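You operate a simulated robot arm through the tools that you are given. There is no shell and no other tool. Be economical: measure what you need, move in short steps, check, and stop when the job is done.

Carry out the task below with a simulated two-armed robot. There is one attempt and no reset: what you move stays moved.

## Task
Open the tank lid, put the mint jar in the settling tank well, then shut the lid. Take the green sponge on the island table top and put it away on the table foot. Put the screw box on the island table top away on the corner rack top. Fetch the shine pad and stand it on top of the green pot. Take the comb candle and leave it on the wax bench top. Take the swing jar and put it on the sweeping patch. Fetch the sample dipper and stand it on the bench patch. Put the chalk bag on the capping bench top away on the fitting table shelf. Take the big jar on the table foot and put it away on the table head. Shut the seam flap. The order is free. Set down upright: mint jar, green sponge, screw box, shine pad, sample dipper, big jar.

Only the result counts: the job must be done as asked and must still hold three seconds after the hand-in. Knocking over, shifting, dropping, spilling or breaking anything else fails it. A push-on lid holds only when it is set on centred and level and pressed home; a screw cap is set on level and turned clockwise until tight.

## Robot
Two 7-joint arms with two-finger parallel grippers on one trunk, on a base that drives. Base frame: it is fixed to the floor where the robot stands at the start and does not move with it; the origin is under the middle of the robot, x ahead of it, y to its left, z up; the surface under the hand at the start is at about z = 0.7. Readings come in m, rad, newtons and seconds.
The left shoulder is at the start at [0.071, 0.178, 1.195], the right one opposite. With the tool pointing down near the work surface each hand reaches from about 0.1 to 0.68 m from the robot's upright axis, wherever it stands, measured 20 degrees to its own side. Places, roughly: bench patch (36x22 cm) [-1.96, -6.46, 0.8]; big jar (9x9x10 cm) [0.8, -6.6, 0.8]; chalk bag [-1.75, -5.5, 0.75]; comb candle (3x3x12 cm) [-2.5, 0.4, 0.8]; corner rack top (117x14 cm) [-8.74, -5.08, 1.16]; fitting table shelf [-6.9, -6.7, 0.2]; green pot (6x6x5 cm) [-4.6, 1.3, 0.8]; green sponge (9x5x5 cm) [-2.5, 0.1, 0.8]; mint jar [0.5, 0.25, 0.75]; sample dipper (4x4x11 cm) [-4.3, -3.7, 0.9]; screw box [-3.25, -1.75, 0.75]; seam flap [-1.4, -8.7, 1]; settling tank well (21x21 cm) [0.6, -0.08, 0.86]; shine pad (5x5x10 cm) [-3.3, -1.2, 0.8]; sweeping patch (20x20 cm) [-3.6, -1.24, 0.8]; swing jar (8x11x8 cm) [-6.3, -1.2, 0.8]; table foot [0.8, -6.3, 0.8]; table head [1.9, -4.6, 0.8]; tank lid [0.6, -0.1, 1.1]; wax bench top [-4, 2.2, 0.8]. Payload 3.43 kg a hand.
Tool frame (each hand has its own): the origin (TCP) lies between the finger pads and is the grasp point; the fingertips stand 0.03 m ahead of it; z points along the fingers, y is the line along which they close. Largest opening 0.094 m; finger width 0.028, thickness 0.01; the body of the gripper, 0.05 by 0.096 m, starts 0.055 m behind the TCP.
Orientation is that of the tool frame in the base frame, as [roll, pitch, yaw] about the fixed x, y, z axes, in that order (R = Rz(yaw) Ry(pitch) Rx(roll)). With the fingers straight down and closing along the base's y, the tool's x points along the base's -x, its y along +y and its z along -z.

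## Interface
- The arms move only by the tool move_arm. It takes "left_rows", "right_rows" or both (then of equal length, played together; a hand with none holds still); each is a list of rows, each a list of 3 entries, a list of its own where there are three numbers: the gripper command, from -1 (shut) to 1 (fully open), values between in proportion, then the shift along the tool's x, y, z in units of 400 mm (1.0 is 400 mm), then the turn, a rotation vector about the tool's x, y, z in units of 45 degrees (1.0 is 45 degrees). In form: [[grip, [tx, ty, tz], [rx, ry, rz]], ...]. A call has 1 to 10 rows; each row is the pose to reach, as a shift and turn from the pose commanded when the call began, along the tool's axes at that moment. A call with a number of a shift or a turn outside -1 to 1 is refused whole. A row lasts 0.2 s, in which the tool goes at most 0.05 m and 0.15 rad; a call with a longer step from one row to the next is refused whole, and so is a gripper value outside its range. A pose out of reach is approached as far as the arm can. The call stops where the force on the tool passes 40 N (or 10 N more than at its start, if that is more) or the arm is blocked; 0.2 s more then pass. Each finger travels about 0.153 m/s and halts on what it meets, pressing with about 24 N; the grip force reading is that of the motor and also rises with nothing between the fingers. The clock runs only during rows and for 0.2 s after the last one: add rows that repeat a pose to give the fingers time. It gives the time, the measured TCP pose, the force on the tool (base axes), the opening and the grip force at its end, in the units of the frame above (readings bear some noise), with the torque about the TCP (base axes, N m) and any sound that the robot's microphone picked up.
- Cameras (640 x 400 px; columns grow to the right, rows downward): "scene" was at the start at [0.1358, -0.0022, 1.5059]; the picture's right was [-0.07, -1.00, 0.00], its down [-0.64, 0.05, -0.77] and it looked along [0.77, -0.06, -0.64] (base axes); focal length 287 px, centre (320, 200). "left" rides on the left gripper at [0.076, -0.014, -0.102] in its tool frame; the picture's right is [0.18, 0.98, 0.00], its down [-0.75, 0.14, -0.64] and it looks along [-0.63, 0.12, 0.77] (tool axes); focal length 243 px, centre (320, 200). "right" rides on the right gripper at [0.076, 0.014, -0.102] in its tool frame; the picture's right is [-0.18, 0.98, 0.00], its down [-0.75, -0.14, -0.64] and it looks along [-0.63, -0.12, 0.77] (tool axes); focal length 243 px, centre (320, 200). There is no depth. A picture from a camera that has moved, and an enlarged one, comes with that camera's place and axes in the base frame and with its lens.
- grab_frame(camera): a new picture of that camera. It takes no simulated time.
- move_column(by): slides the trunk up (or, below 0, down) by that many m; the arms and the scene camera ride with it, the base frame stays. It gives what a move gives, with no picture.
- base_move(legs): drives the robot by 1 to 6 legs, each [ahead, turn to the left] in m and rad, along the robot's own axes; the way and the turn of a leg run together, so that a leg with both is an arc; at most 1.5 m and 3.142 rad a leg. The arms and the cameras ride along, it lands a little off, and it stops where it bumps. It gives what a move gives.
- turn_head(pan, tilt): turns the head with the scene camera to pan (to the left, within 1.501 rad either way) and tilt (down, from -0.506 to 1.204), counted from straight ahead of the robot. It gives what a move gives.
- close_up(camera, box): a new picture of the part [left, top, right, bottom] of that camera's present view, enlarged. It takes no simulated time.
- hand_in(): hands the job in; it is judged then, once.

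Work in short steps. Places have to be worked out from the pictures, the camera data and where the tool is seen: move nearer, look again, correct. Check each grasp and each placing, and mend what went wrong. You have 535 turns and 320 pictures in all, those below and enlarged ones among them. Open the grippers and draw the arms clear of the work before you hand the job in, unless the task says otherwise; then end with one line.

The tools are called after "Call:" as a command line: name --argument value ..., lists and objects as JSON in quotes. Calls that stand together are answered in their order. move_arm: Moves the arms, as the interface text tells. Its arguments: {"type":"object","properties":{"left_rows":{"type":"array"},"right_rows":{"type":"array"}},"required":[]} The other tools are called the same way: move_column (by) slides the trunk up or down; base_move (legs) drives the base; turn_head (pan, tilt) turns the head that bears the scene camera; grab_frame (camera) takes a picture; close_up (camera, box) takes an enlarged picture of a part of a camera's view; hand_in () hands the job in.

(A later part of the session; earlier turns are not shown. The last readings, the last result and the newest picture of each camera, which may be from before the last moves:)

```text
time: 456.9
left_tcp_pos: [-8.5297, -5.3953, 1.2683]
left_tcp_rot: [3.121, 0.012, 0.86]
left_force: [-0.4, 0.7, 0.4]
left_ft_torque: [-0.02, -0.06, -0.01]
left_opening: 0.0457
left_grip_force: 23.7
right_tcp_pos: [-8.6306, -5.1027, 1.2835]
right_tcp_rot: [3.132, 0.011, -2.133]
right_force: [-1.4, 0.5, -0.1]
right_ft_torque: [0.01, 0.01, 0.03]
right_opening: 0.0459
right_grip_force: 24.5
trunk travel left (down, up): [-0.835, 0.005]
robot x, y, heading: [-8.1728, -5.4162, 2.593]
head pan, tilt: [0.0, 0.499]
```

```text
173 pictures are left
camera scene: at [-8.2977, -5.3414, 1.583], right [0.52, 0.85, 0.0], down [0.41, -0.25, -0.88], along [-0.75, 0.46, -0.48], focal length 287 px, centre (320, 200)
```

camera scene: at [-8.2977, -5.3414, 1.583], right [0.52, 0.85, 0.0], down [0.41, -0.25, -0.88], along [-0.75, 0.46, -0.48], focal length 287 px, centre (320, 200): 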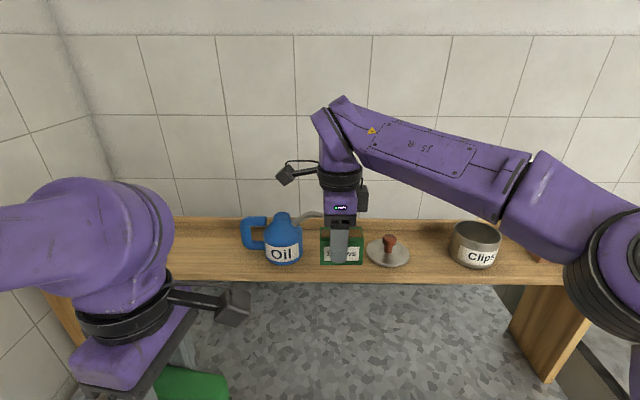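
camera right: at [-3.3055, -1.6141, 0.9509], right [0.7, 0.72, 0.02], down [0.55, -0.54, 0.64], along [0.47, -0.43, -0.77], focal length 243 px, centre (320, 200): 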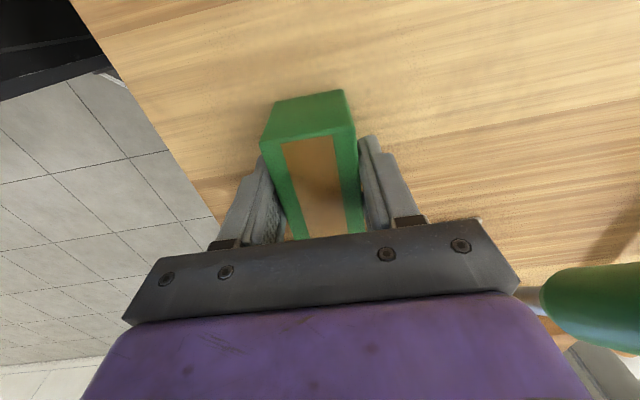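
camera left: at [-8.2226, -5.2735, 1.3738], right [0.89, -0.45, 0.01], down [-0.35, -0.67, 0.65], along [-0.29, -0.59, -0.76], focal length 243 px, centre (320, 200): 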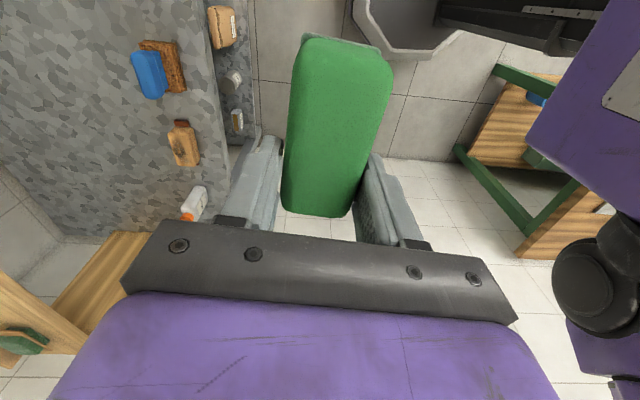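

The box hangs in the gap. The oil spout tip is near, so I shift 2 cm right while moving the last 10 cm forward.

Call:
move_arm --right_rows '[[-1, [-0.045, 0.08, 0], [0, 0, 0]], [-1, [-0.045, 0.17, 0], [0, 0, 0]], [-1, [-0.045, 0.265, 0.0], [0, 0, 0]]]'

Call:
close_up --camera "scene" --box '[230, 120, 450, 290]'

Call:
grab_frame --camera "right"

```text
time: 457.7
left_tcp_pos: [-8.5289, -5.3949, 1.2684]
left_tcp_rot: [3.123, 0.011, 0.862]
left_force: [-1.2, 0.1, -0.6]
left_ft_torque: [0.01, 0.0, 0.02]
left_opening: 0.0456
left_grip_force: 23.3
right_tcp_pos: [-8.6834, -5.0532, 1.2812]
right_tcp_rot: [3.13, 0.012, -2.132]
right_force: [-0.4, -1.2, -0.6]
right_ft_torque: [-0.02, -0.02, 0.0]
right_opening: 0.0454
right_grip_force: 24.1
right hand out of reach, approached as far as the arm can: row 3
trunk travel left (down, up): [-0.835, 0.005]
robot x, y, heading: [-8.1714, -5.4158, 2.59]
head pan, tilt: [0.0, 0.499]
```

```text
2.35 times, centred on (340, 205) of scene
camera zoom: at [-8.2955, -5.3438, 1.5834], right [0.52, 0.85, 0.0], down [0.41, -0.25, -0.88], along [-0.75, 0.46, -0.48], focal length 676 px, centre (273, 188)
```

zoom: 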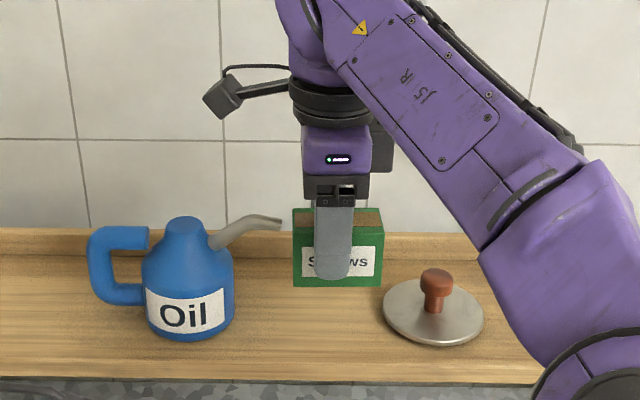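

```text
171 pictures are left
camera right: at [-8.736, -5.1108, 1.3838], right [-0.73, 0.68, 0.02], down [0.52, 0.55, 0.65], along [0.43, 0.48, -0.76], focal length 243 px, centre (320, 200)
```

right: 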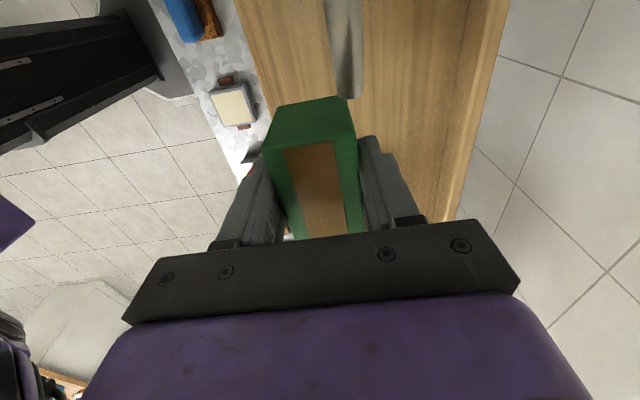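

I shift 8 mm right, lower 4.5 cm (below the spout), then go 3 cm forward.

Call:
move_arm --right_rows '[[-1, [-0.02, 0, 0.0], [0, 0, 0]], [-1, [-0.02, 0, 0.06], [0, 0, 0]], [-1, [-0.02, 0, 0.115], [0, 0, 0]], [-1, [-0.02, 0.04, 0.115], [0, 0, 0]], [-1, [-0.02, 0.075, 0.13], [0, 0, 0]]]'

Call:
close_up --camera "scene" --box '[230, 120, 450, 290]'

```text
time: 458.9
left_tcp_pos: [-8.5275, -5.3945, 1.2679]
left_tcp_rot: [3.121, 0.013, 0.86]
left_force: [0.5, -0.1, 0.1]
left_ft_torque: [0.01, -0.01, -0.02]
left_opening: 0.0452
left_grip_force: 23.5
right_tcp_pos: [-8.6948, -5.0354, 1.235]
right_tcp_rot: [3.13, 0.012, -2.135]
right_force: [-0.6, 0.6, -0.7]
right_ft_torque: [0.0, -0.04, 0.01]
right_opening: 0.0459
right_grip_force: 23.5
right hand out of reach, approached as far as the arm can: row 5
trunk travel left (down, up): [-0.835, 0.005]
robot x, y, heading: [-8.1729, -5.4206, 2.598]
head pan, tilt: [0.0, 0.499]
```

```text
2.35 times, centred on (340, 205) of scene
camera zoom: at [-8.2958, -5.343, 1.5833], right [0.52, 0.85, 0.0], down [0.41, -0.25, -0.88], along [-0.75, 0.46, -0.48], focal length 676 px, centre (273, 188)
```

zoom: 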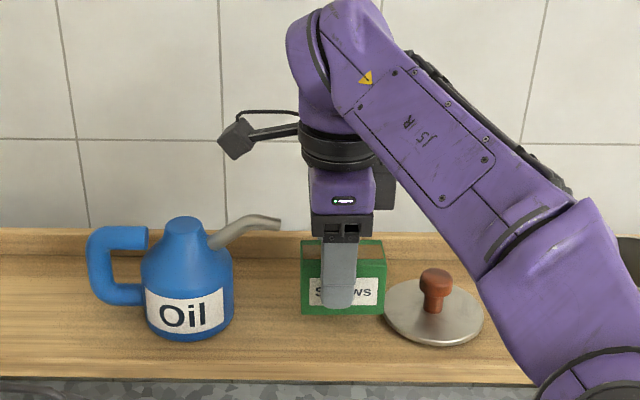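

The box would come within millimetres of the lid plate, so I shift 1 cm left while lowering to contact.

Call:
move_arm --right_rows '[[-1, [0.025, 0, 0.02], [0, 0, 0]], [-1, [0.028, 0, 0.045], [0, 0, 0]], [-1, [0.028, 0, 0.06], [0, 0, 0]], [-1, [0.028, 0, 0.068], [0, 0, 0]], [-1, [0.028, 0, 0.075], [0, 0, 0]]]'

Call:
close_up --camera "scene" --box '[230, 120, 450, 290]'

```text
time: 460.1
left_tcp_pos: [-8.5257, -5.3946, 1.2713]
left_tcp_rot: [3.123, 0.015, 0.861]
left_force: [-0.2, -0.1, -0.9]
left_ft_torque: [-0.04, 0.01, -0.02]
left_opening: 0.0454
left_grip_force: 24.2
right_tcp_pos: [-8.6983, -5.0427, 1.2072]
right_tcp_rot: [3.126, 0.011, -2.133]
right_force: [-1.5, 1.7, 21.8]
right_ft_torque: [-0.14, -0.07, 0.03]
right_opening: 0.0462
right_grip_force: 23.9
trunk travel left (down, up): [-0.835, 0.005]
robot x, y, heading: [-8.172, -5.4165, 2.59]
head pan, tilt: [0.0, 0.499]
```

```text
2.35 times, centred on (340, 205) of scene
camera zoom: at [-8.2924, -5.3431, 1.5837], right [0.52, 0.85, 0.0], down [0.41, -0.25, -0.88], along [-0.75, 0.46, -0.48], focal length 676 px, centre (273, 188)
```

zoom: 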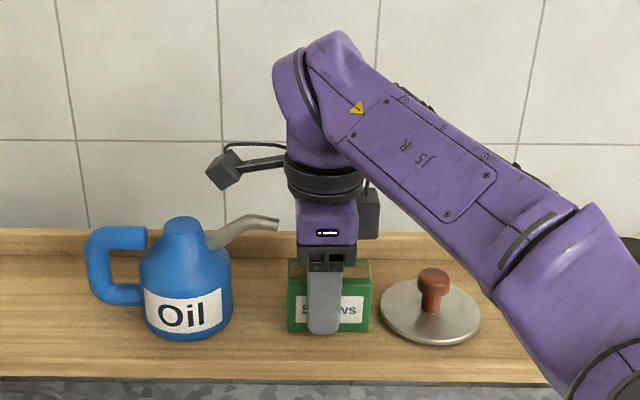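

Contact on the shelf with clear sides. I release gently and rise.

Call:
move_arm --right_rows '[[-0.5, [0, 0, -0.003], [0, 0, 0]], [0, [0, 0, -0.003], [0, 0, 0]], [0.3, [0, 0, -0.003], [0, 0, 0]], [0.3, [0, 0, -0.04], [0, 0, 0]], [0.3, [0, 0, -0.1], [0, 0, 0]], [0.3, [0, -0.03, -0.15], [0, 0, 0]], [0.3, [0, -0.13, -0.18], [0, 0, 0]], [0.3, [-0.05, -0.23, -0.18], [0, 0, 0]], [0.3, [-0.15, -0.3, -0.18], [0, 0, 0]]]'

Call:
close_up --camera "scene" --box '[230, 120, 450, 290]'

```text
time: 462.1
left_tcp_pos: [-8.524, -5.3921, 1.2691]
left_tcp_rot: [3.123, 0.015, 0.86]
left_force: [0.4, 0.0, -0.8]
left_ft_torque: [-0.04, 0.03, 0.01]
left_opening: 0.0451
left_grip_force: 23.8
right_tcp_pos: [-8.5637, -5.0552, 1.2769]
right_tcp_rot: [3.128, 0.007, -2.134]
right_force: [0.3, 0.7, 0.4]
right_ft_torque: [-0.05, -0.01, 0.04]
right_opening: 0.0613
right_grip_force: 0.2
right hand out of reach, approached as far as the arm can: row 5
trunk travel left (down, up): [-0.835, 0.005]
robot x, y, heading: [-8.1742, -5.4161, 2.594]
head pan, tilt: [0.0, 0.499]
```

```text
2.35 times, centred on (340, 205) of scene
camera zoom: at [-8.2918, -5.3391, 1.5834], right [0.52, 0.85, 0.0], down [0.41, -0.25, -0.88], along [-0.75, 0.46, -0.48], focal length 676 px, centre (273, 188)
```

zoom: 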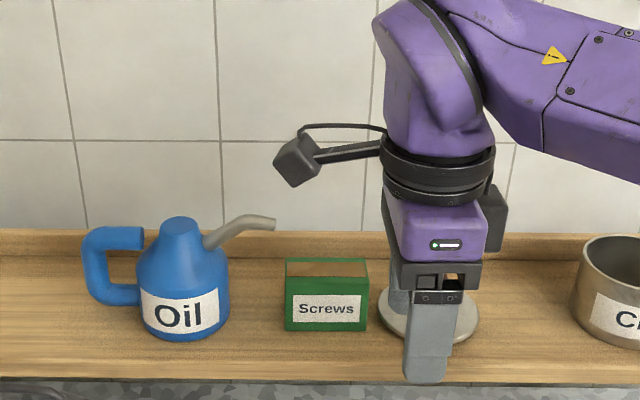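

Screw box is placed. Next the sample dipper ≈(-4.3,-3.7): back out and drive back along the aisle to face its bench.

Call:
base_move --legs '[[-0.6, 0], [0, -1.6], [1.2, 0], [1.2, 0], [1.2, 0], [0, -1.55]]'

Call:
turn_head --pan 0.0 --tilt 0.5

Call:
grab_frame --camera "scene"

```text
time: 465.4
left_tcp_pos: [-8.0415, -5.6897, 1.27]
left_tcp_rot: [3.127, 0.013, 0.857]
left_force: [-0.2, 0.0, -0.8]
left_ft_torque: [0.05, 0.03, -0.04]
left_opening: 0.0452
left_grip_force: 24.4
right_tcp_pos: [-8.0798, -5.3543, 1.2787]
right_tcp_rot: [3.126, 0.011, -2.137]
right_force: [0.6, -1.0, 0.0]
right_ft_torque: [0.05, 0.03, 0.02]
right_opening: 0.0611
right_grip_force: 0.2
trunk travel left (down, up): [-0.835, 0.005]
robot x, y, heading: [-7.6922, -5.7105, 2.594]
head pan, tilt: [0.0, 0.499]
stopped in leg 1: the robot was blocked; the commanded pose is now the measured one
```

```text
time: 466.0
left_tcp_pos: [-8.0424, -5.688, 1.2698]
left_tcp_rot: [3.125, 0.013, 0.856]
left_force: [-0.1, 0.4, 0.5]
left_ft_torque: [0.01, -0.03, 0.01]
left_opening: 0.0453
left_grip_force: 24.2
right_tcp_pos: [-8.0811, -5.3534, 1.277]
right_tcp_rot: [3.125, 0.012, -2.136]
right_force: [1.0, 0.2, -0.5]
right_ft_torque: [0.02, 0.01, -0.01]
right_opening: 0.0609
right_grip_force: 0.1
trunk travel left (down, up): [-0.835, 0.005]
robot x, y, heading: [-7.6926, -5.7154, 2.595]
head pan, tilt: [0.0, 0.499]
```

```text
167 pictures are left
camera scene: at [-7.8105, -5.6364, 1.5835], right [0.52, 0.85, 0.0], down [0.41, -0.25, -0.88], along [-0.75, 0.46, -0.48], focal length 287 px, centre (320, 200)
```

scene: 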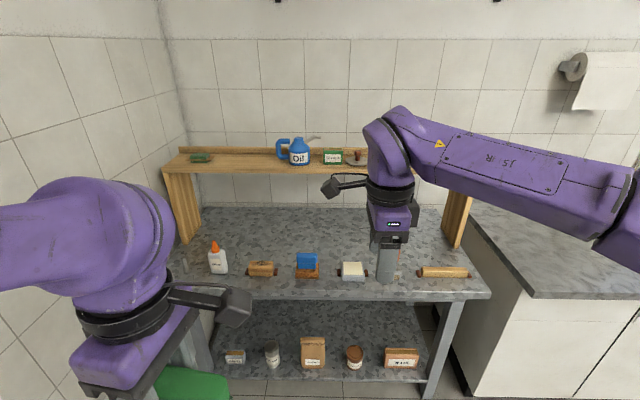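

The rear touched the green table's corner. I move forward a bit, turn right and drive away along the aisle.

Call:
base_move --legs '[[0.08, 0], [0, -1.6], [1.2, 0], [1.2, 0], [1.1, 0], [0, -1.55]]'

Call:
grab_frame --camera "scene"

```text
time: 491.1
left_tcp_pos: [-5.5741, -2.7587, 1.2699]
left_tcp_rot: [3.123, 0.012, -2.277]
left_force: [-1.4, 0.7, 1.0]
left_ft_torque: [-0.03, -0.02, -0.01]
left_opening: 0.0454
left_grip_force: 24.5
right_tcp_pos: [-5.5341, -3.0945, 1.2757]
right_tcp_rot: [3.128, 0.011, 1.014]
right_force: [0.0, 0.7, -0.3]
right_ft_torque: [-0.01, -0.02, 0.01]
right_opening: 0.0611
right_grip_force: 0.0
trunk travel left (down, up): [-0.835, 0.005]
robot x, y, heading: [-5.9282, -2.7383, -0.535]
head pan, tilt: [0.0, 0.499]
```

```text
166 pictures are left
camera scene: at [-5.8074, -2.8077, 1.5833], right [-0.51, -0.86, 0.0], down [-0.41, 0.25, -0.88], along [0.75, -0.45, -0.48], focal length 287 px, centre (320, 200)
```

scene: 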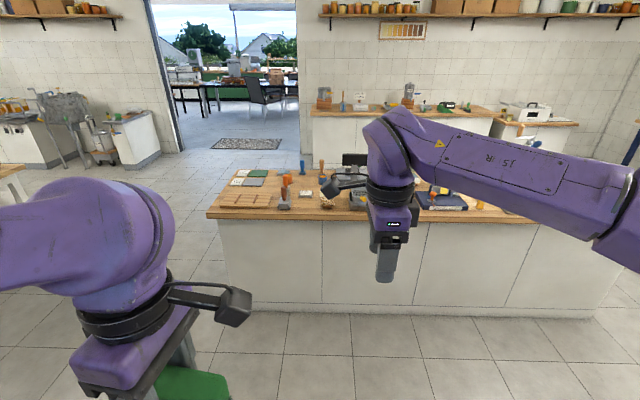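

Call:
close_up --camera "scene" --box '[200, 130, 400, 230]'

```text
3.20 times, centred on (300, 180) of scene
camera zoom: at [-5.8074, -2.8077, 1.5833], right [-0.51, -0.86, 0.0], down [-0.41, 0.25, -0.88], along [0.75, -0.45, -0.48], focal length 920 px, centre (384, 264)
```

zoom: 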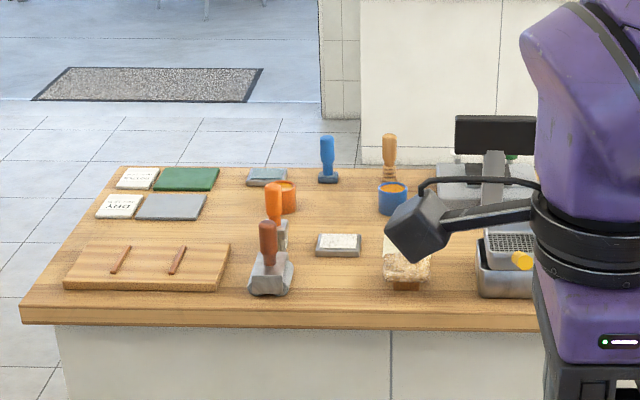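

A honey-dipper-like wooden piece stands near the bench's far side, behind a blue pot. I drive around the bench's left end to its far side.

Call:
base_move --legs '[[0, 1.545], [1.45, 0], [0, -1.571], [1.4, 0], [1.4, 0], [0, -1.571]]'

Call:
base_move --legs '[[1.1, 0], [0, -1.571]]'

Call:
grab_frame --camera "scene"

```text
time: 523.0
left_tcp_pos: [-2.8882, -3.4504, 1.2691]
left_tcp_rot: [3.123, 0.012, 2.366]
left_force: [0.4, 0.1, 0.0]
left_ft_torque: [-0.02, -0.02, 0.02]
left_opening: 0.0454
left_grip_force: 24.3
right_tcp_pos: [-3.2264, -3.4675, 1.2756]
right_tcp_rot: [3.128, 0.011, -0.627]
right_force: [1.1, 0.0, -0.4]
right_ft_torque: [0.03, 0.03, 0.01]
right_opening: 0.0611
right_grip_force: 0.1
trunk travel left (down, up): [-0.835, 0.005]
robot x, y, heading: [-2.8454, -3.0954, -2.182]
head pan, tilt: [0.0, 0.499]
```

```text
time: 532.3
left_tcp_pos: [-3.8186, -3.9285, 1.2685]
left_tcp_rot: [3.123, 0.012, 0.776]
left_force: [-0.8, -0.4, -1.1]
left_ft_torque: [-0.01, 0.01, 0.0]
left_opening: 0.0456
left_grip_force: 24.3
right_tcp_pos: [-3.828, -3.5896, 1.2763]
right_tcp_rot: [3.128, 0.011, -2.216]
right_force: [0.1, -0.4, 0.2]
right_ft_torque: [0.03, -0.04, 0.0]
right_opening: 0.0611
right_grip_force: 0.0
trunk travel left (down, up): [-0.835, 0.005]
robot x, y, heading: [-3.4668, -3.9775, 2.513]
head pan, tilt: [0.0, 0.499]
```

```text
164 pictures are left
camera scene: at [-3.5819, -3.8947, 1.5833], right [0.59, 0.81, 0.0], down [0.39, -0.28, -0.88], along [-0.71, 0.52, -0.48], focal length 287 px, centre (320, 200)
```

scene: 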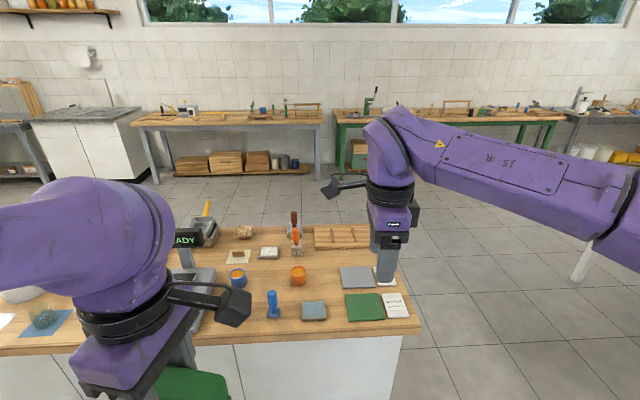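

The left gripper's camera hides the dipper; I move the left hand aside and zoom.

Call:
move_arm --left_rows '[[-1, [-0.1, 0, 0], [0, 0, 0]], [-1, [-0.2, 0, 0], [0, 0, 0]], [-1, [-0.3, 0, 0], [0, 0, 0]]]'

Call:
close_up --camera "scene" --box '[180, 200, 420, 350]'

```text
time: 533.1
left_tcp_pos: [-3.9135, -3.9983, 1.2656]
left_tcp_rot: [3.122, 0.013, 0.776]
left_force: [0.6, 0.0, -0.5]
left_ft_torque: [0.02, 0.0, 0.0]
left_opening: 0.0452
left_grip_force: 24.2
left hand out of reach, approached as far as the arm can: row 1, 2, 3
right_tcp_pos: [-3.8285, -3.5909, 1.2756]
right_tcp_rot: [3.13, 0.012, -2.215]
right_force: [-0.3, -0.1, -0.3]
right_ft_torque: [0.04, 0.02, 0.01]
right_opening: 0.061
right_grip_force: 0.0
trunk travel left (down, up): [-0.835, 0.005]
robot x, y, heading: [-3.4658, -3.9793, 2.511]
head pan, tilt: [0.0, 0.499]
```

```text
2.67 times, centred on (300, 275) of scene
camera zoom: at [-3.5826, -3.8952, 1.5833], right [0.59, 0.81, 0.0], down [0.39, -0.28, -0.88], along [-0.71, 0.52, -0.48], focal length 766 px, centre (373, 0)
```

zoom: 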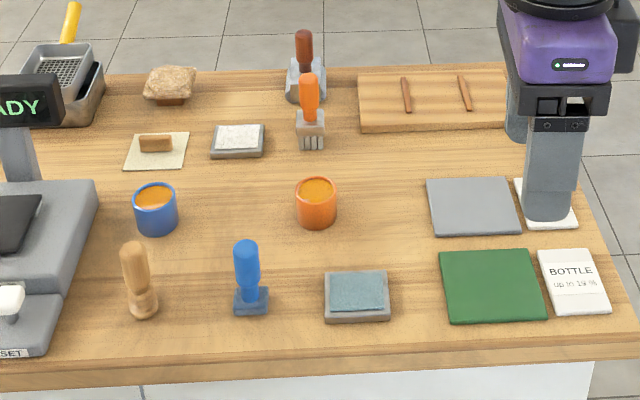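

The sample dipper is the turned wooden piece near this edge. I turn the right hand to standard yaw, then shift the base left 0.35 m and closer.

Call:
move_arm --right_rows '[[0.6, [0, 0, 0], [0, 0, -0.18]], [0.6, [0, 0, 0], [0, 0, -0.36]], [0.6, [0, 0, 0], [0, 0, -0.54]], [0.6, [0, 0, 0], [0, 0, -0.72]], [0.6, [0, 0, 0], [0, 0, -0.9]], [0.6, [0, 0, 0], [0, 0, -1]]]'

Call:
move_arm --right_rows '[[0.6, [0, 0, 0], [0, 0, -0.18]], [0.6, [0, 0, 0], [0, 0, -0.36]], [0.6, [0, 0, 0], [0, 0, -0.54]], [0.6, [0, 0, 0], [0, 0, -0.72]], [0.6, [0, 0, 0], [0, 0, -0.9]], [0.6, [0, 0, 0], [0, 0, -1]]]'

Call:
base_move --legs '[[0, 1.643], [0.35, 0], [0, -1.571], [0.38, 0]]'

Call:
turn_head --pan -0.2 --tilt 0.8

Call:
grab_frame --camera "scene"

Call:
grab_frame --camera "right"

```text
time: 534.5
left_tcp_pos: [-3.9118, -3.9963, 1.2683]
left_tcp_rot: [3.123, 0.012, 0.777]
left_force: [0.5, 0.1, 0.1]
left_ft_torque: [0.0, -0.03, 0.02]
left_opening: 0.0452
left_grip_force: 24.3
right_tcp_pos: [-3.8284, -3.5894, 1.2764]
right_tcp_rot: [3.14, 0.018, -1.427]
right_force: [0.0, -0.1, -0.2]
right_ft_torque: [-0.03, 0.0, -0.02]
right_opening: 0.0752
right_grip_force: 0.0
trunk travel left (down, up): [-0.835, 0.005]
robot x, y, heading: [-3.4698, -3.9815, 2.512]
head pan, tilt: [0.0, 0.499]
```

```text
time: 535.9
left_tcp_pos: [-3.913, -3.9967, 1.2679]
left_tcp_rot: [3.121, 0.012, 0.776]
left_force: [-0.6, 0.0, -0.2]
left_ft_torque: [0.03, -0.03, 0.02]
left_opening: 0.0455
left_grip_force: 23.8
right_tcp_pos: [-3.8308, -3.59, 1.2751]
right_tcp_rot: [-3.131, 0.013, -0.642]
right_force: [-0.3, 0.6, 0.5]
right_ft_torque: [0.0, 0.02, 0.01]
right_opening: 0.0754
right_grip_force: 0.1
trunk travel left (down, up): [-0.835, 0.005]
robot x, y, heading: [-3.4673, -3.9805, 2.513]
head pan, tilt: [0.0, 0.499]
```

```text
time: 548.0
left_tcp_pos: [-4.4182, -4.1269, 1.269]
left_tcp_rot: [3.122, 0.013, 0.851]
left_force: [0.5, 0.3, 0.0]
left_ft_torque: [-0.02, 0.0, -0.03]
left_opening: 0.0456
left_grip_force: 23.5
right_tcp_pos: [-4.3658, -3.7153, 1.2767]
right_tcp_rot: [-3.132, 0.012, -0.569]
right_force: [1.6, -0.4, -0.8]
right_ft_torque: [0.03, 0.02, -0.01]
right_opening: 0.0753
right_grip_force: 0.1
trunk travel left (down, up): [-0.835, 0.005]
robot x, y, heading: [-3.9806, -4.0758, 2.588]
head pan, tilt: [0.0, 0.499]
```

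```text
time: 548.8
left_tcp_pos: [-4.4191, -4.1269, 1.2672]
left_tcp_rot: [3.121, 0.012, 0.851]
left_force: [0.5, -0.4, -0.4]
left_ft_torque: [-0.03, 0.0, -0.02]
left_opening: 0.0452
left_grip_force: 24.2
right_tcp_pos: [-4.368, -3.7157, 1.2756]
right_tcp_rot: [-3.132, 0.013, -0.571]
right_force: [0.2, -0.5, 0.3]
right_ft_torque: [-0.01, 0.02, 0.0]
right_opening: 0.0752
right_grip_force: 0.1
trunk travel left (down, up): [-0.835, 0.005]
robot x, y, heading: [-3.9778, -4.0776, 2.592]
head pan, tilt: [-0.201, 0.799]
```

```text
162 pictures are left
camera scene: at [-4.0792, -3.9916, 1.5573], right [0.68, 0.73, 0.0], down [0.52, -0.49, -0.7], along [-0.51, 0.48, -0.72], focal length 287 px, centre (320, 200)
```

scene: 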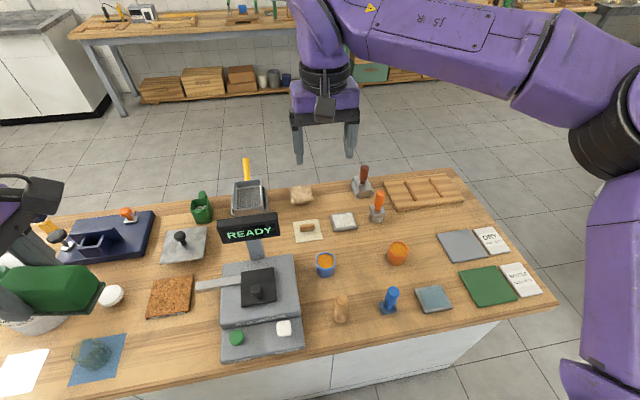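

```text
161 pictures are left
camera right: at [-4.3106, -3.7699, 1.3784], right [-0.68, -0.73, -0.01], down [-0.56, 0.51, 0.65], along [-0.47, 0.45, -0.76], focal length 243 px, centre (320, 200)
```

right: 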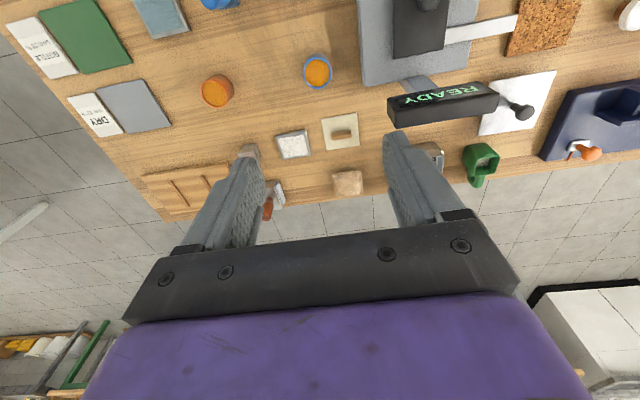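

Bench top is ≈0.85; the dipper is at ≈(-4.251,-3.764), top 0.96. I move the right hand above it and down to 1.05.

Call:
move_arm --right_rows '[[0.3, [0.1, -0.02, 0], [0, 0, 0]], [0.3, [0.2, -0.04, 0], [0, 0, 0]], [0.3, [0.311, -0.057, 0.02], [0, 0, 0]], [0.3, [0.311, -0.057, 0.13], [0, 0, 0]], [0.3, [0.311, -0.057, 0.24], [0, 0, 0]], [0.3, [0.311, -0.057, 0.35], [0, 0, 0]], [0.3, [0.311, -0.057, 0.46], [0, 0, 0]], [0.3, [0.311, -0.057, 0.56], [0, 0, 0]]]'

Call:
grab_frame --camera "right"

```text
time: 550.6
left_tcp_pos: [-4.4189, -4.1261, 1.2676]
left_tcp_rot: [3.122, 0.011, 0.853]
left_force: [-0.6, -0.1, -0.5]
left_ft_torque: [-0.01, -0.01, 0.01]
left_opening: 0.0453
left_grip_force: 24.0
right_tcp_pos: [-4.253, -3.7594, 1.0498]
right_tcp_rot: [-3.13, 0.014, -0.568]
right_force: [0.2, 0.4, 0.1]
right_ft_torque: [-0.01, 0.01, 0.03]
right_opening: 0.0614
right_grip_force: 0.1
trunk travel left (down, up): [-0.835, 0.005]
robot x, y, heading: [-3.9753, -4.074, 2.589]
head pan, tilt: [-0.201, 0.799]
```

```text
160 pictures are left
camera right: at [-4.1958, -3.814, 1.1531], right [-0.68, -0.73, -0.01], down [-0.56, 0.51, 0.65], along [-0.47, 0.45, -0.76], focal length 243 px, centre (320, 200)
```

right: 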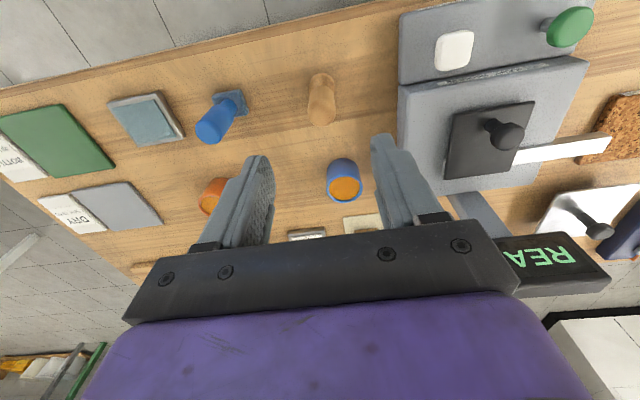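

Aligned. I descend to z≈0.925 and grip the handle.

Call:
move_arm --right_rows '[[0.3, [0.012, 0.003, 0.1], [0, 0, 0]], [0.3, [0.014, 0.003, 0.2], [0, 0, 0]], [0.3, [0.014, 0.003, 0.27], [0, 0, 0]], [0.3, [0.014, 0.003, 0.312], [0, 0, 0]], [-0.3, [0.014, 0.003, 0.312], [0, 0, 0]], [-0.8, [0.014, 0.003, 0.312], [0, 0, 0]], [-1, [0.014, 0.003, 0.312], [0, 0, 0]]]'

Call:
grab_frame --camera "right"

```text
time: 552.2
left_tcp_pos: [-4.4198, -4.1278, 1.2684]
left_tcp_rot: [3.122, 0.014, 0.852]
left_force: [-0.3, 0.4, 0.1]
left_ft_torque: [-0.01, 0.02, 0.02]
left_opening: 0.0456
left_grip_force: 24.2
right_tcp_pos: [-4.2485, -3.7616, 0.9267]
right_tcp_rot: [-3.132, 0.013, -0.568]
right_force: [-0.5, 0.6, 0.1]
right_ft_torque: [-0.02, 0.0, 0.03]
right_opening: 0.0209
right_grip_force: 23.5
trunk travel left (down, up): [-0.835, 0.005]
robot x, y, heading: [-3.9764, -4.077, 2.59]
head pan, tilt: [-0.201, 0.799]
```

```text
159 pictures are left
camera right: at [-4.1922, -3.817, 1.0284], right [-0.68, -0.73, -0.01], down [-0.56, 0.51, 0.65], along [-0.47, 0.45, -0.76], focal length 243 px, centre (320, 200)
```

right: 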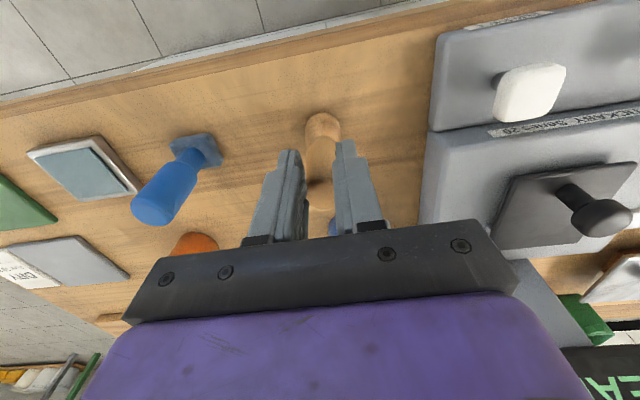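

Dipper gripped. I lift, back off, turn around and view the bench opposite.

Call:
move_arm --right_rows '[[-1, [0, 0, -0.1], [0, 0, 0]], [-1, [0, 0, -0.22], [0, 0, 0]], [-1, [0, 0, -0.34], [0, 0, 0]], [-1, [0, 0, -0.46], [0, 0, 0]], [-1, [0, 0, -0.58], [0, 0, 0]], [-1, [0, 0, -0.68], [0, 0, 0]]]'

Call:
base_move --legs '[[-0.5, 0], [0, -1.571], [0, -1.571]]'

Call:
turn_head --pan 0.0 --tilt 0.35

Call:
grab_frame --camera "scene"

```text
time: 553.6
left_tcp_pos: [-4.4179, -4.1271, 1.2681]
left_tcp_rot: [3.122, 0.012, 0.851]
left_force: [-0.8, -0.6, 0.3]
left_ft_torque: [0.0, -0.01, -0.03]
left_opening: 0.0455
left_grip_force: 24.0
right_tcp_pos: [-4.246, -3.7657, 1.2004]
right_tcp_rot: [-3.131, 0.01, -0.571]
right_force: [0.4, -0.1, 0.3]
right_ft_torque: [-0.01, 0.0, 0.01]
right_opening: 0.0
right_grip_force: 24.8
trunk travel left (down, up): [-0.835, 0.005]
robot x, y, heading: [-3.9764, -4.0756, 2.584]
head pan, tilt: [-0.201, 0.799]
```

```text
time: 564.2
left_tcp_pos: [-3.1107, -4.2879, 1.2673]
left_tcp_rot: [3.122, 0.011, -2.298]
left_force: [-0.4, 0.2, 0.7]
left_ft_torque: [-0.03, 0.0, 0.0]
left_opening: 0.0454
left_grip_force: 24.3
right_tcp_pos: [-3.2863, -4.6475, 1.2007]
right_tcp_rot: [-3.129, 0.015, 2.563]
right_force: [0.0, 0.0, 0.3]
right_ft_torque: [-0.02, 0.02, 0.01]
right_opening: 0.0001
right_grip_force: 23.9
trunk travel left (down, up): [-0.835, 0.005]
robot x, y, heading: [-3.5539, -4.3329, -0.562]
head pan, tilt: [-0.201, 0.799]
```

```text
time: 565.1
left_tcp_pos: [-3.1106, -4.287, 1.2674]
left_tcp_rot: [3.121, 0.012, -2.3]
left_force: [-0.7, -0.1, -0.1]
left_ft_torque: [0.0, -0.01, 0.04]
left_opening: 0.0453
left_grip_force: 23.6
right_tcp_pos: [-3.2871, -4.648, 1.2004]
right_tcp_rot: [-3.131, 0.012, 2.565]
right_force: [0.0, 0.0, 0.6]
right_ft_torque: [0.0, 0.0, 0.01]
right_opening: 0.0
right_grip_force: 24.4
trunk travel left (down, up): [-0.835, 0.005]
robot x, y, heading: [-3.5531, -4.3363, -0.563]
head pan, tilt: [0.0, 0.351]
```

```text
158 pictures are left
camera scene: at [-3.4322, -4.4076, 1.5969], right [-0.53, -0.85, 0.0], down [-0.29, 0.18, -0.94], along [0.79, -0.5, -0.34], focal length 287 px, centre (320, 200)
```

scene: 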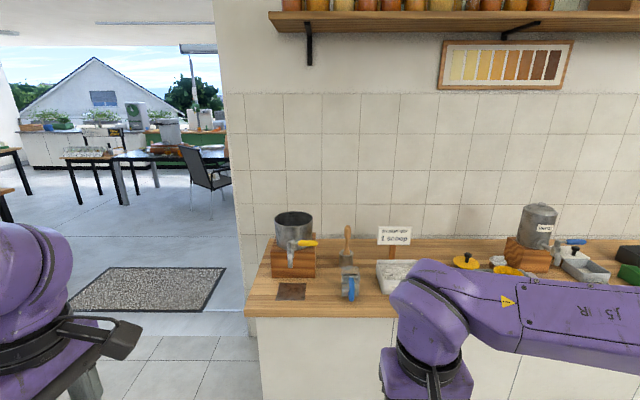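

The right gripper is empty — the dipper slipped out during the lift. I turn back to see where it is.

Call:
base_move --legs '[[0, 1.571], [0, 1.571]]'

Call:
turn_head --pan -0.1 --tilt 0.6

Call:
close_up --camera "scene" --box '[200, 120, 520, 320]'

```text
time: 573.1
left_tcp_pos: [-3.9957, -4.3785, 1.2683]
left_tcp_rot: [3.121, 0.01, 0.84]
left_force: [0.6, 0.1, 0.1]
left_ft_torque: [0.02, 0.0, 0.01]
left_opening: 0.0457
left_grip_force: 24.4
right_tcp_pos: [-3.8188, -4.0195, 1.2002]
right_tcp_rot: [-3.131, 0.012, -0.583]
right_force: [0.0, 0.6, -0.3]
right_ft_torque: [-0.02, 0.0, 0.0]
right_opening: 0.0002
right_grip_force: 23.9
trunk travel left (down, up): [-0.835, 0.005]
robot x, y, heading: [-3.5598, -4.3333, 2.578]
head pan, tilt: [0.0, 0.351]
```

```text
time: 573.9
left_tcp_pos: [-3.9955, -4.3794, 1.2671]
left_tcp_rot: [3.122, 0.013, 0.838]
left_force: [-0.1, 0.2, 0.1]
left_ft_torque: [0.03, 0.0, -0.01]
left_opening: 0.0454
left_grip_force: 23.8
right_tcp_pos: [-3.8192, -4.0194, 1.2004]
right_tcp_rot: [-3.129, 0.014, -0.582]
right_force: [-0.2, -0.3, 0.5]
right_ft_torque: [-0.01, 0.03, -0.01]
right_opening: 0.0
right_grip_force: 24.4
trunk travel left (down, up): [-0.835, 0.005]
robot x, y, heading: [-3.5561, -4.335, 2.578]
head pan, tilt: [-0.099, 0.6]
```

```text
2.00 times, centred on (360, 220) of scene
camera zoom: at [-3.6655, -4.25, 1.5743], right [0.62, 0.79, 0.0], down [0.44, -0.35, -0.83], along [-0.65, 0.51, -0.56], focal length 575 px, centre (240, 160)
```

zoom: 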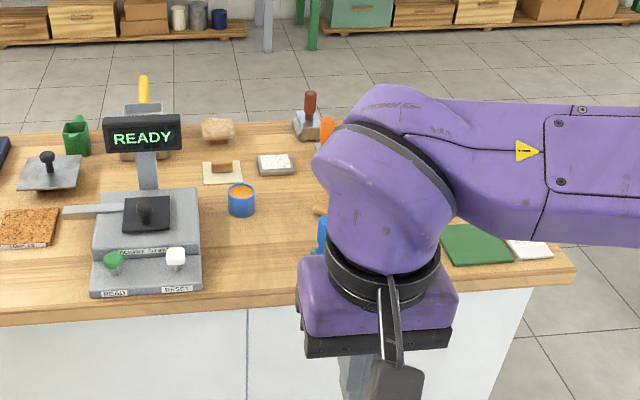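

The dipper seems to have fallen; a wooden tip is visible at (320,210). I move the right hand aside to see.

Call:
move_arm --right_rows '[[0, [0, -0.1, -0.03], [0, 0, 0]], [0, [0, -0.2, -0.06], [0, 0, 0]], [0, [0, -0.3, -0.1], [0, 0, 0]], [0, [0, -0.4, -0.1], [0, 0, 0]], [0, [0, -0.5, -0.1], [0, 0, 0]]]'

Call:
grab_frame --camera "scene"

```text
time: 575.1
left_tcp_pos: [-3.9943, -4.3799, 1.2692]
left_tcp_rot: [3.122, 0.013, 0.841]
left_force: [-0.9, 0.4, 0.1]
left_ft_torque: [0.02, 0.01, -0.01]
left_opening: 0.0456
left_grip_force: 23.9
right_tcp_pos: [-3.7249, -3.8812, 1.2306]
right_tcp_rot: [-3.131, 0.015, -0.585]
right_force: [0.4, 0.0, 0.3]
right_ft_torque: [0.01, 0.01, 0.01]
right_opening: 0.0472
right_grip_force: 0.1
right hand out of reach, approached as far as the arm can: row 5
trunk travel left (down, up): [-0.835, 0.005]
robot x, y, heading: [-3.5523, -4.3319, 2.576]
head pan, tilt: [-0.099, 0.6]
```

```text
156 pictures are left
camera scene: at [-3.6652, -4.2498, 1.5742], right [0.62, 0.79, 0.0], down [0.44, -0.35, -0.83], along [-0.65, 0.51, -0.56], focal length 287 px, centre (320, 200)
```

scene: 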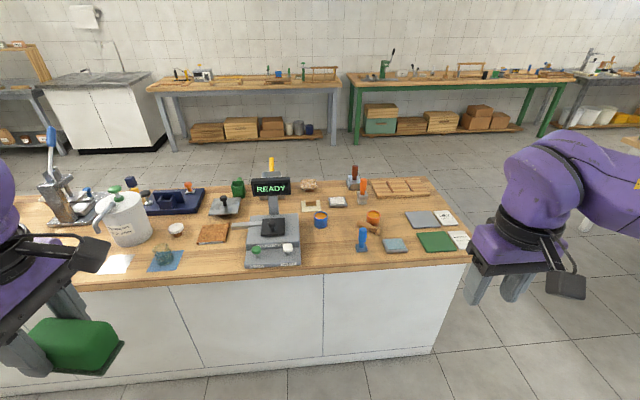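

Call:
close_up --camera "scene" --box '[280, 190, 440, 270]'

```text
4.00 times, centred on (360, 230) of scene
camera zoom: at [-3.6652, -4.2498, 1.5742], right [0.62, 0.79, 0.0], down [0.44, -0.35, -0.83], along [-0.65, 0.51, -0.56], focal length 1150 px, centre (160, 80)
```

zoom: 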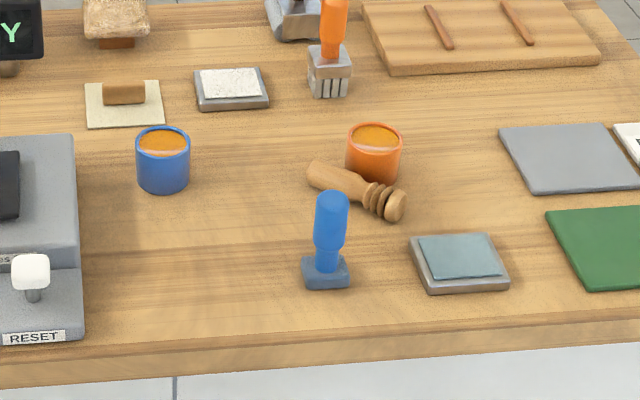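

The dipper lies on the bench beside the orange pot; nothing else is disturbed. To regrasp and later stand it, I approach with heading 2.04 so the right hand can point sideways.

Call:
base_move --legs '[[0, 0.178], [0.53, 0], [0, -0.714]]'

Call:
move_arm --right_rows '[[0.3, [-0.05, 0.05, 0], [0, 0, 0.18]], [0.3, [-0.1, 0.1, 0], [0, 0, 0.36]], [0.3, [-0.15, 0.15, 0], [0, 0, 0.54]], [0.3, [-0.2, 0.2, 0], [0, 0, 0.72]], [0.3, [-0.2, 0.2, 0], [0, 0, 0.9]], [0.3, [-0.2, 0.2, 0], [0, 0, 1]]]'

Call:
move_arm --right_rows '[[0.3, [0, 0, 0], [0, 0, 0.18]], [0.3, [0, 0, 0], [0, 0, 0.36]], [0.3, [0, 0, 0], [0, 0, 0.54]], [0.3, [0, 0, 0], [0, 0, 0.72]], [0.3, [0, 0, 0], [0, 0, 0.9]], [0.3, [0, 0, 0], [0, 0, 1]]]'

Call:
turn_head --pan -0.1 --tilt 0.8

Call:
grab_frame --camera "scene"

```text
time: 580.7
left_tcp_pos: [-4.454, -3.9531, 1.2669]
left_tcp_rot: [3.122, 0.012, 0.323]
left_force: [0.3, -0.5, -0.1]
left_ft_torque: [0.01, 0.0, -0.01]
left_opening: 0.0454
left_grip_force: 23.8
right_tcp_pos: [-3.9736, -3.6545, 1.2311]
right_tcp_rot: [-3.128, 0.016, -1.103]
right_force: [0.0, -0.5, -0.1]
right_ft_torque: [0.0, -0.01, 0.04]
right_opening: 0.0472
right_grip_force: 0.0
trunk travel left (down, up): [-0.835, 0.005]
robot x, y, heading: [-4.0474, -4.1321, 2.064]
head pan, tilt: [-0.099, 0.6]
```

```text
time: 582.1
left_tcp_pos: [-4.4534, -3.9532, 1.2676]
left_tcp_rot: [3.121, 0.013, 0.321]
left_force: [0.2, 0.4, 0.0]
left_ft_torque: [0.0, -0.02, 0.01]
left_opening: 0.0455
left_grip_force: 23.5
right_tcp_pos: [-4.08, -3.6197, 1.2322]
right_tcp_rot: [3.138, 0.018, -1.889]
right_force: [-0.8, -0.5, 0.1]
right_ft_torque: [0.01, 0.02, 0.03]
right_opening: 0.0609
right_grip_force: 0.1
trunk travel left (down, up): [-0.835, 0.005]
robot x, y, heading: [-4.0458, -4.1334, 2.061]
head pan, tilt: [-0.099, 0.6]
```

```text
time: 583.5
left_tcp_pos: [-4.4542, -3.9536, 1.2677]
left_tcp_rot: [3.122, 0.013, 0.321]
left_force: [0.2, -0.1, -0.1]
left_ft_torque: [0.0, -0.03, 0.0]
left_opening: 0.0457
left_grip_force: 23.7
right_tcp_pos: [-4.0803, -3.6197, 1.2305]
right_tcp_rot: [3.127, 0.012, -2.676]
right_force: [0.2, 0.0, 0.5]
right_ft_torque: [0.02, 0.02, 0.04]
right_opening: 0.0611
right_grip_force: 0.1
trunk travel left (down, up): [-0.835, 0.005]
robot x, y, heading: [-4.0474, -4.1365, 2.058]
head pan, tilt: [-0.099, 0.6]
```

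```text
time: 584.3
left_tcp_pos: [-4.4536, -3.9533, 1.2671]
left_tcp_rot: [3.124, 0.013, 0.321]
left_force: [0.1, -0.2, -0.9]
left_ft_torque: [0.0, 0.0, 0.02]
left_opening: 0.0454
left_grip_force: 24.3
right_tcp_pos: [-4.0813, -3.6194, 1.2322]
right_tcp_rot: [3.126, 0.012, -2.671]
right_force: [0.1, 0.1, -0.2]
right_ft_torque: [0.04, 0.01, 0.01]
right_opening: 0.0612
right_grip_force: 0.1
trunk travel left (down, up): [-0.835, 0.005]
robot x, y, heading: [-4.0471, -4.1357, 2.063]
head pan, tilt: [-0.099, 0.799]
```

```text
154 pictures are left
camera scene: at [-4.1013, -4.0113, 1.5574], right [0.93, 0.38, 0.0], down [0.27, -0.66, -0.7], along [-0.26, 0.65, -0.72], focal length 287 px, centre (320, 200)
```

scene: 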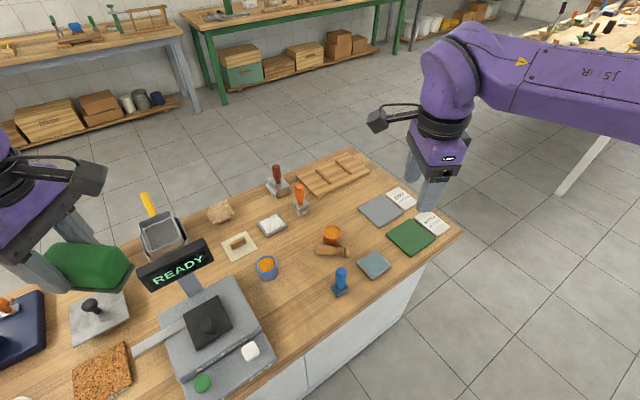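

Call:
close_up --camera "scene" --box '[290, 210, 400, 305]'

Call:
grab_frame --camera "right"

```text
4.21 times, centred on (345, 258) of scene
camera zoom: at [-4.1013, -4.0113, 1.5574], right [0.93, 0.38, 0.0], down [0.27, -0.66, -0.7], along [-0.26, 0.65, -0.72], focal length 1210 px, centre (215, -42)
```

zoom: 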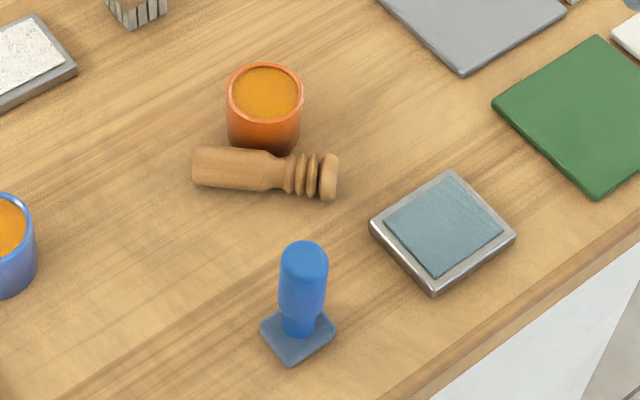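

```text
152 pictures are left
camera right: at [-4.1553, -3.6434, 1.3349], right [-0.28, 0.96, 0.02], down [0.73, 0.2, 0.65], along [0.62, 0.19, -0.76], focal length 243 px, centre (320, 200)
```

right: 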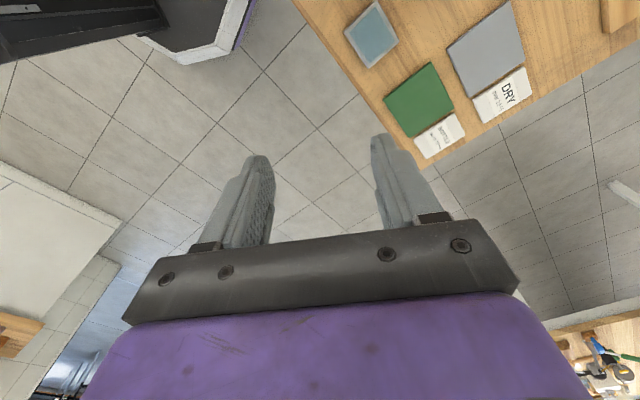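

The dipper touches the orange pot at mid-length; I'll grip only the handle's very end and pull it clear first. Moving above the handle end.

Call:
move_arm --right_rows '[[0.0, [0.08, 0.06, 0], [0, 0, 0.12]], [0.0, [0.16, 0.12, 0], [0, 0, 0.237]], [0.0, [0.25, 0.18, 0], [0, 0, 0.237]], [0.0, [0.34, 0.25, 0], [0, 0, 0.237]], [0.0, [0.4235, 0.336, 0.02], [0, 0, 0.237]], [0.0, [0.4235, 0.336, 0.14], [0, 0, 0.237]], [0.0, [0.4235, 0.336, 0.26], [0, 0, 0.237]], [0.0, [0.4235, 0.336, 0.38], [0, 0, 0.237]], [0.0, [0.4235, 0.336, 0.5], [0, 0, 0.237]]]'

Call:
grab_frame --camera "right"

```text
time: 586.3
left_tcp_pos: [-4.4538, -3.9521, 1.2676]
left_tcp_rot: [3.12, 0.012, 0.322]
left_force: [0.6, 0.3, -0.7]
left_ft_torque: [-0.03, 0.02, 0.03]
left_opening: 0.0453
left_grip_force: 23.8
right_tcp_pos: [-4.2914, -3.5692, 1.0314]
right_tcp_rot: [3.124, 0.007, -2.862]
right_force: [0.2, -0.5, 0.3]
right_ft_torque: [-0.04, 0.02, 0.01]
right_opening: 0.047
right_grip_force: 0.1
trunk travel left (down, up): [-0.835, 0.005]
robot x, y, heading: [-4.0452, -4.1318, 2.059]
head pan, tilt: [-0.099, 0.799]
```

```text
151 pictures are left
camera right: at [-4.3686, -3.5808, 1.1343], right [-0.1, 1.0, 0.02], down [0.76, 0.06, 0.65], along [0.64, 0.08, -0.76], focal length 243 px, centre (320, 200)
```

right: 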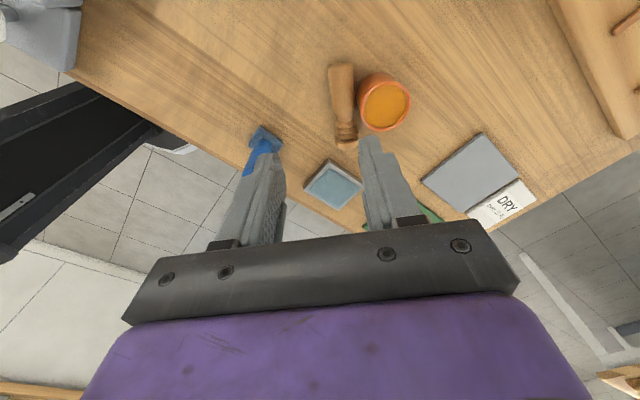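

Gripping the head end instead leaves the pot clear. I move there (tool x −6.2 cm, y +1.9 cm), descend and close.

Call:
move_arm --right_rows '[[0.05, [-0.08, 0.025, 0.0], [0, 0, 0]], [0.05, [-0.155, 0.0475, 0.05], [0, 0, 0]], [0.05, [-0.155, 0.0475, 0.16], [0, 0, 0]], [0.05, [-0.155, 0.0475, 0.26], [0, 0, 0]]]'

Call:
grab_frame --camera "right"

```text
time: 587.3
left_tcp_pos: [-4.4548, -3.9522, 1.2667]
left_tcp_rot: [3.121, 0.011, 0.321]
left_force: [-0.2, -0.2, 0.0]
left_ft_torque: [-0.03, 0.01, -0.01]
left_opening: 0.0455
left_grip_force: 24.1
right_tcp_pos: [-4.238, -3.5348, 0.9279]
right_tcp_rot: [3.124, 0.008, -2.858]
right_force: [-0.1, 0.4, -0.4]
right_ft_torque: [0.0, -0.01, 0.0]
right_opening: 0.0495
right_grip_force: 0.1
trunk travel left (down, up): [-0.835, 0.005]
robot x, y, heading: [-4.0469, -4.1303, 2.06]
head pan, tilt: [-0.099, 0.799]
```

```text
150 pictures are left
camera right: at [-4.3156, -3.5446, 1.0309], right [-0.1, 1.0, 0.02], down [0.76, 0.06, 0.65], along [0.64, 0.08, -0.76], focal length 243 px, centre (320, 200)
```

right: 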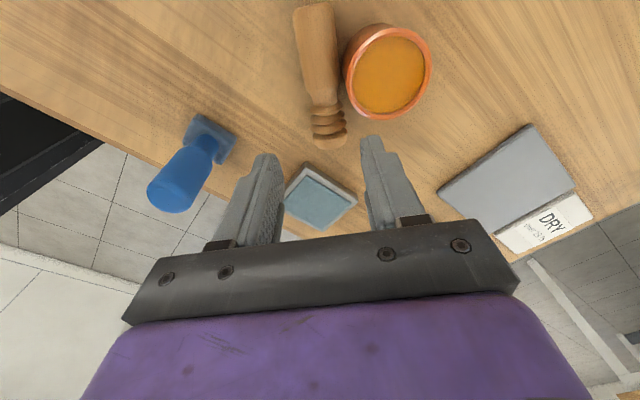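

Slight refinement (x −6 mm, y +6 mm, narrower opening) to clear the pot, then descend and grip the head.

Call:
move_arm --right_rows '[[-0.08, [-0.015, 0.015, 0.0], [0, 0, 0]], [-0.08, [-0.015, 0.015, 0.05], [0, 0, 0]], [-0.08, [-0.015, 0.015, 0.105], [0, 0, 0]], [-0.5, [-0.015, 0.015, 0.105], [0, 0, 0]], [-1, [-0.015, 0.015, 0.105], [0, 0, 0]], [-1, [-0.015, 0.015, 0.105], [0, 0, 0]]]'

Call:
grab_frame --camera "right"

```text
time: 588.7
left_tcp_pos: [-4.4535, -3.9533, 1.2671]
left_tcp_rot: [3.123, 0.011, 0.32]
left_force: [-0.3, -0.4, 0.3]
left_ft_torque: [-0.05, 0.0, -0.01]
left_opening: 0.045
left_grip_force: 24.5
right_tcp_pos: [-4.2327, -3.5267, 0.8871]
right_tcp_rot: [3.124, 0.006, -2.859]
right_force: [0.2, 0.2, 0.2]
right_ft_torque: [-0.03, -0.02, 0.0]
right_opening: 0.0
right_grip_force: 23.8
trunk travel left (down, up): [-0.835, 0.005]
robot x, y, heading: [-4.0461, -4.1306, 2.058]
head pan, tilt: [-0.099, 0.799]
```

```text
149 pictures are left
camera right: at [-4.3112, -3.5362, 0.9909], right [-0.1, 1.0, 0.02], down [0.76, 0.06, 0.65], along [0.64, 0.08, -0.76], focal length 243 px, centre (320, 200)
```

right: 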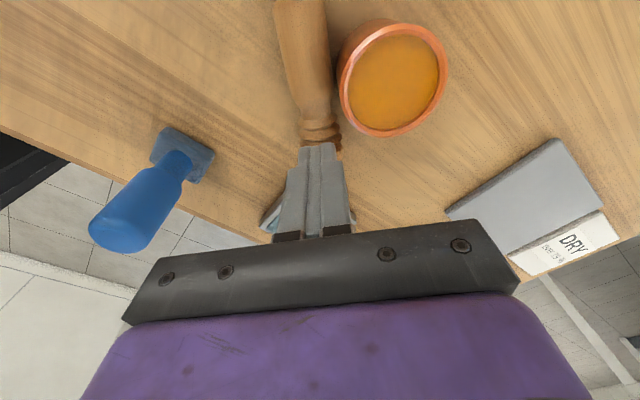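

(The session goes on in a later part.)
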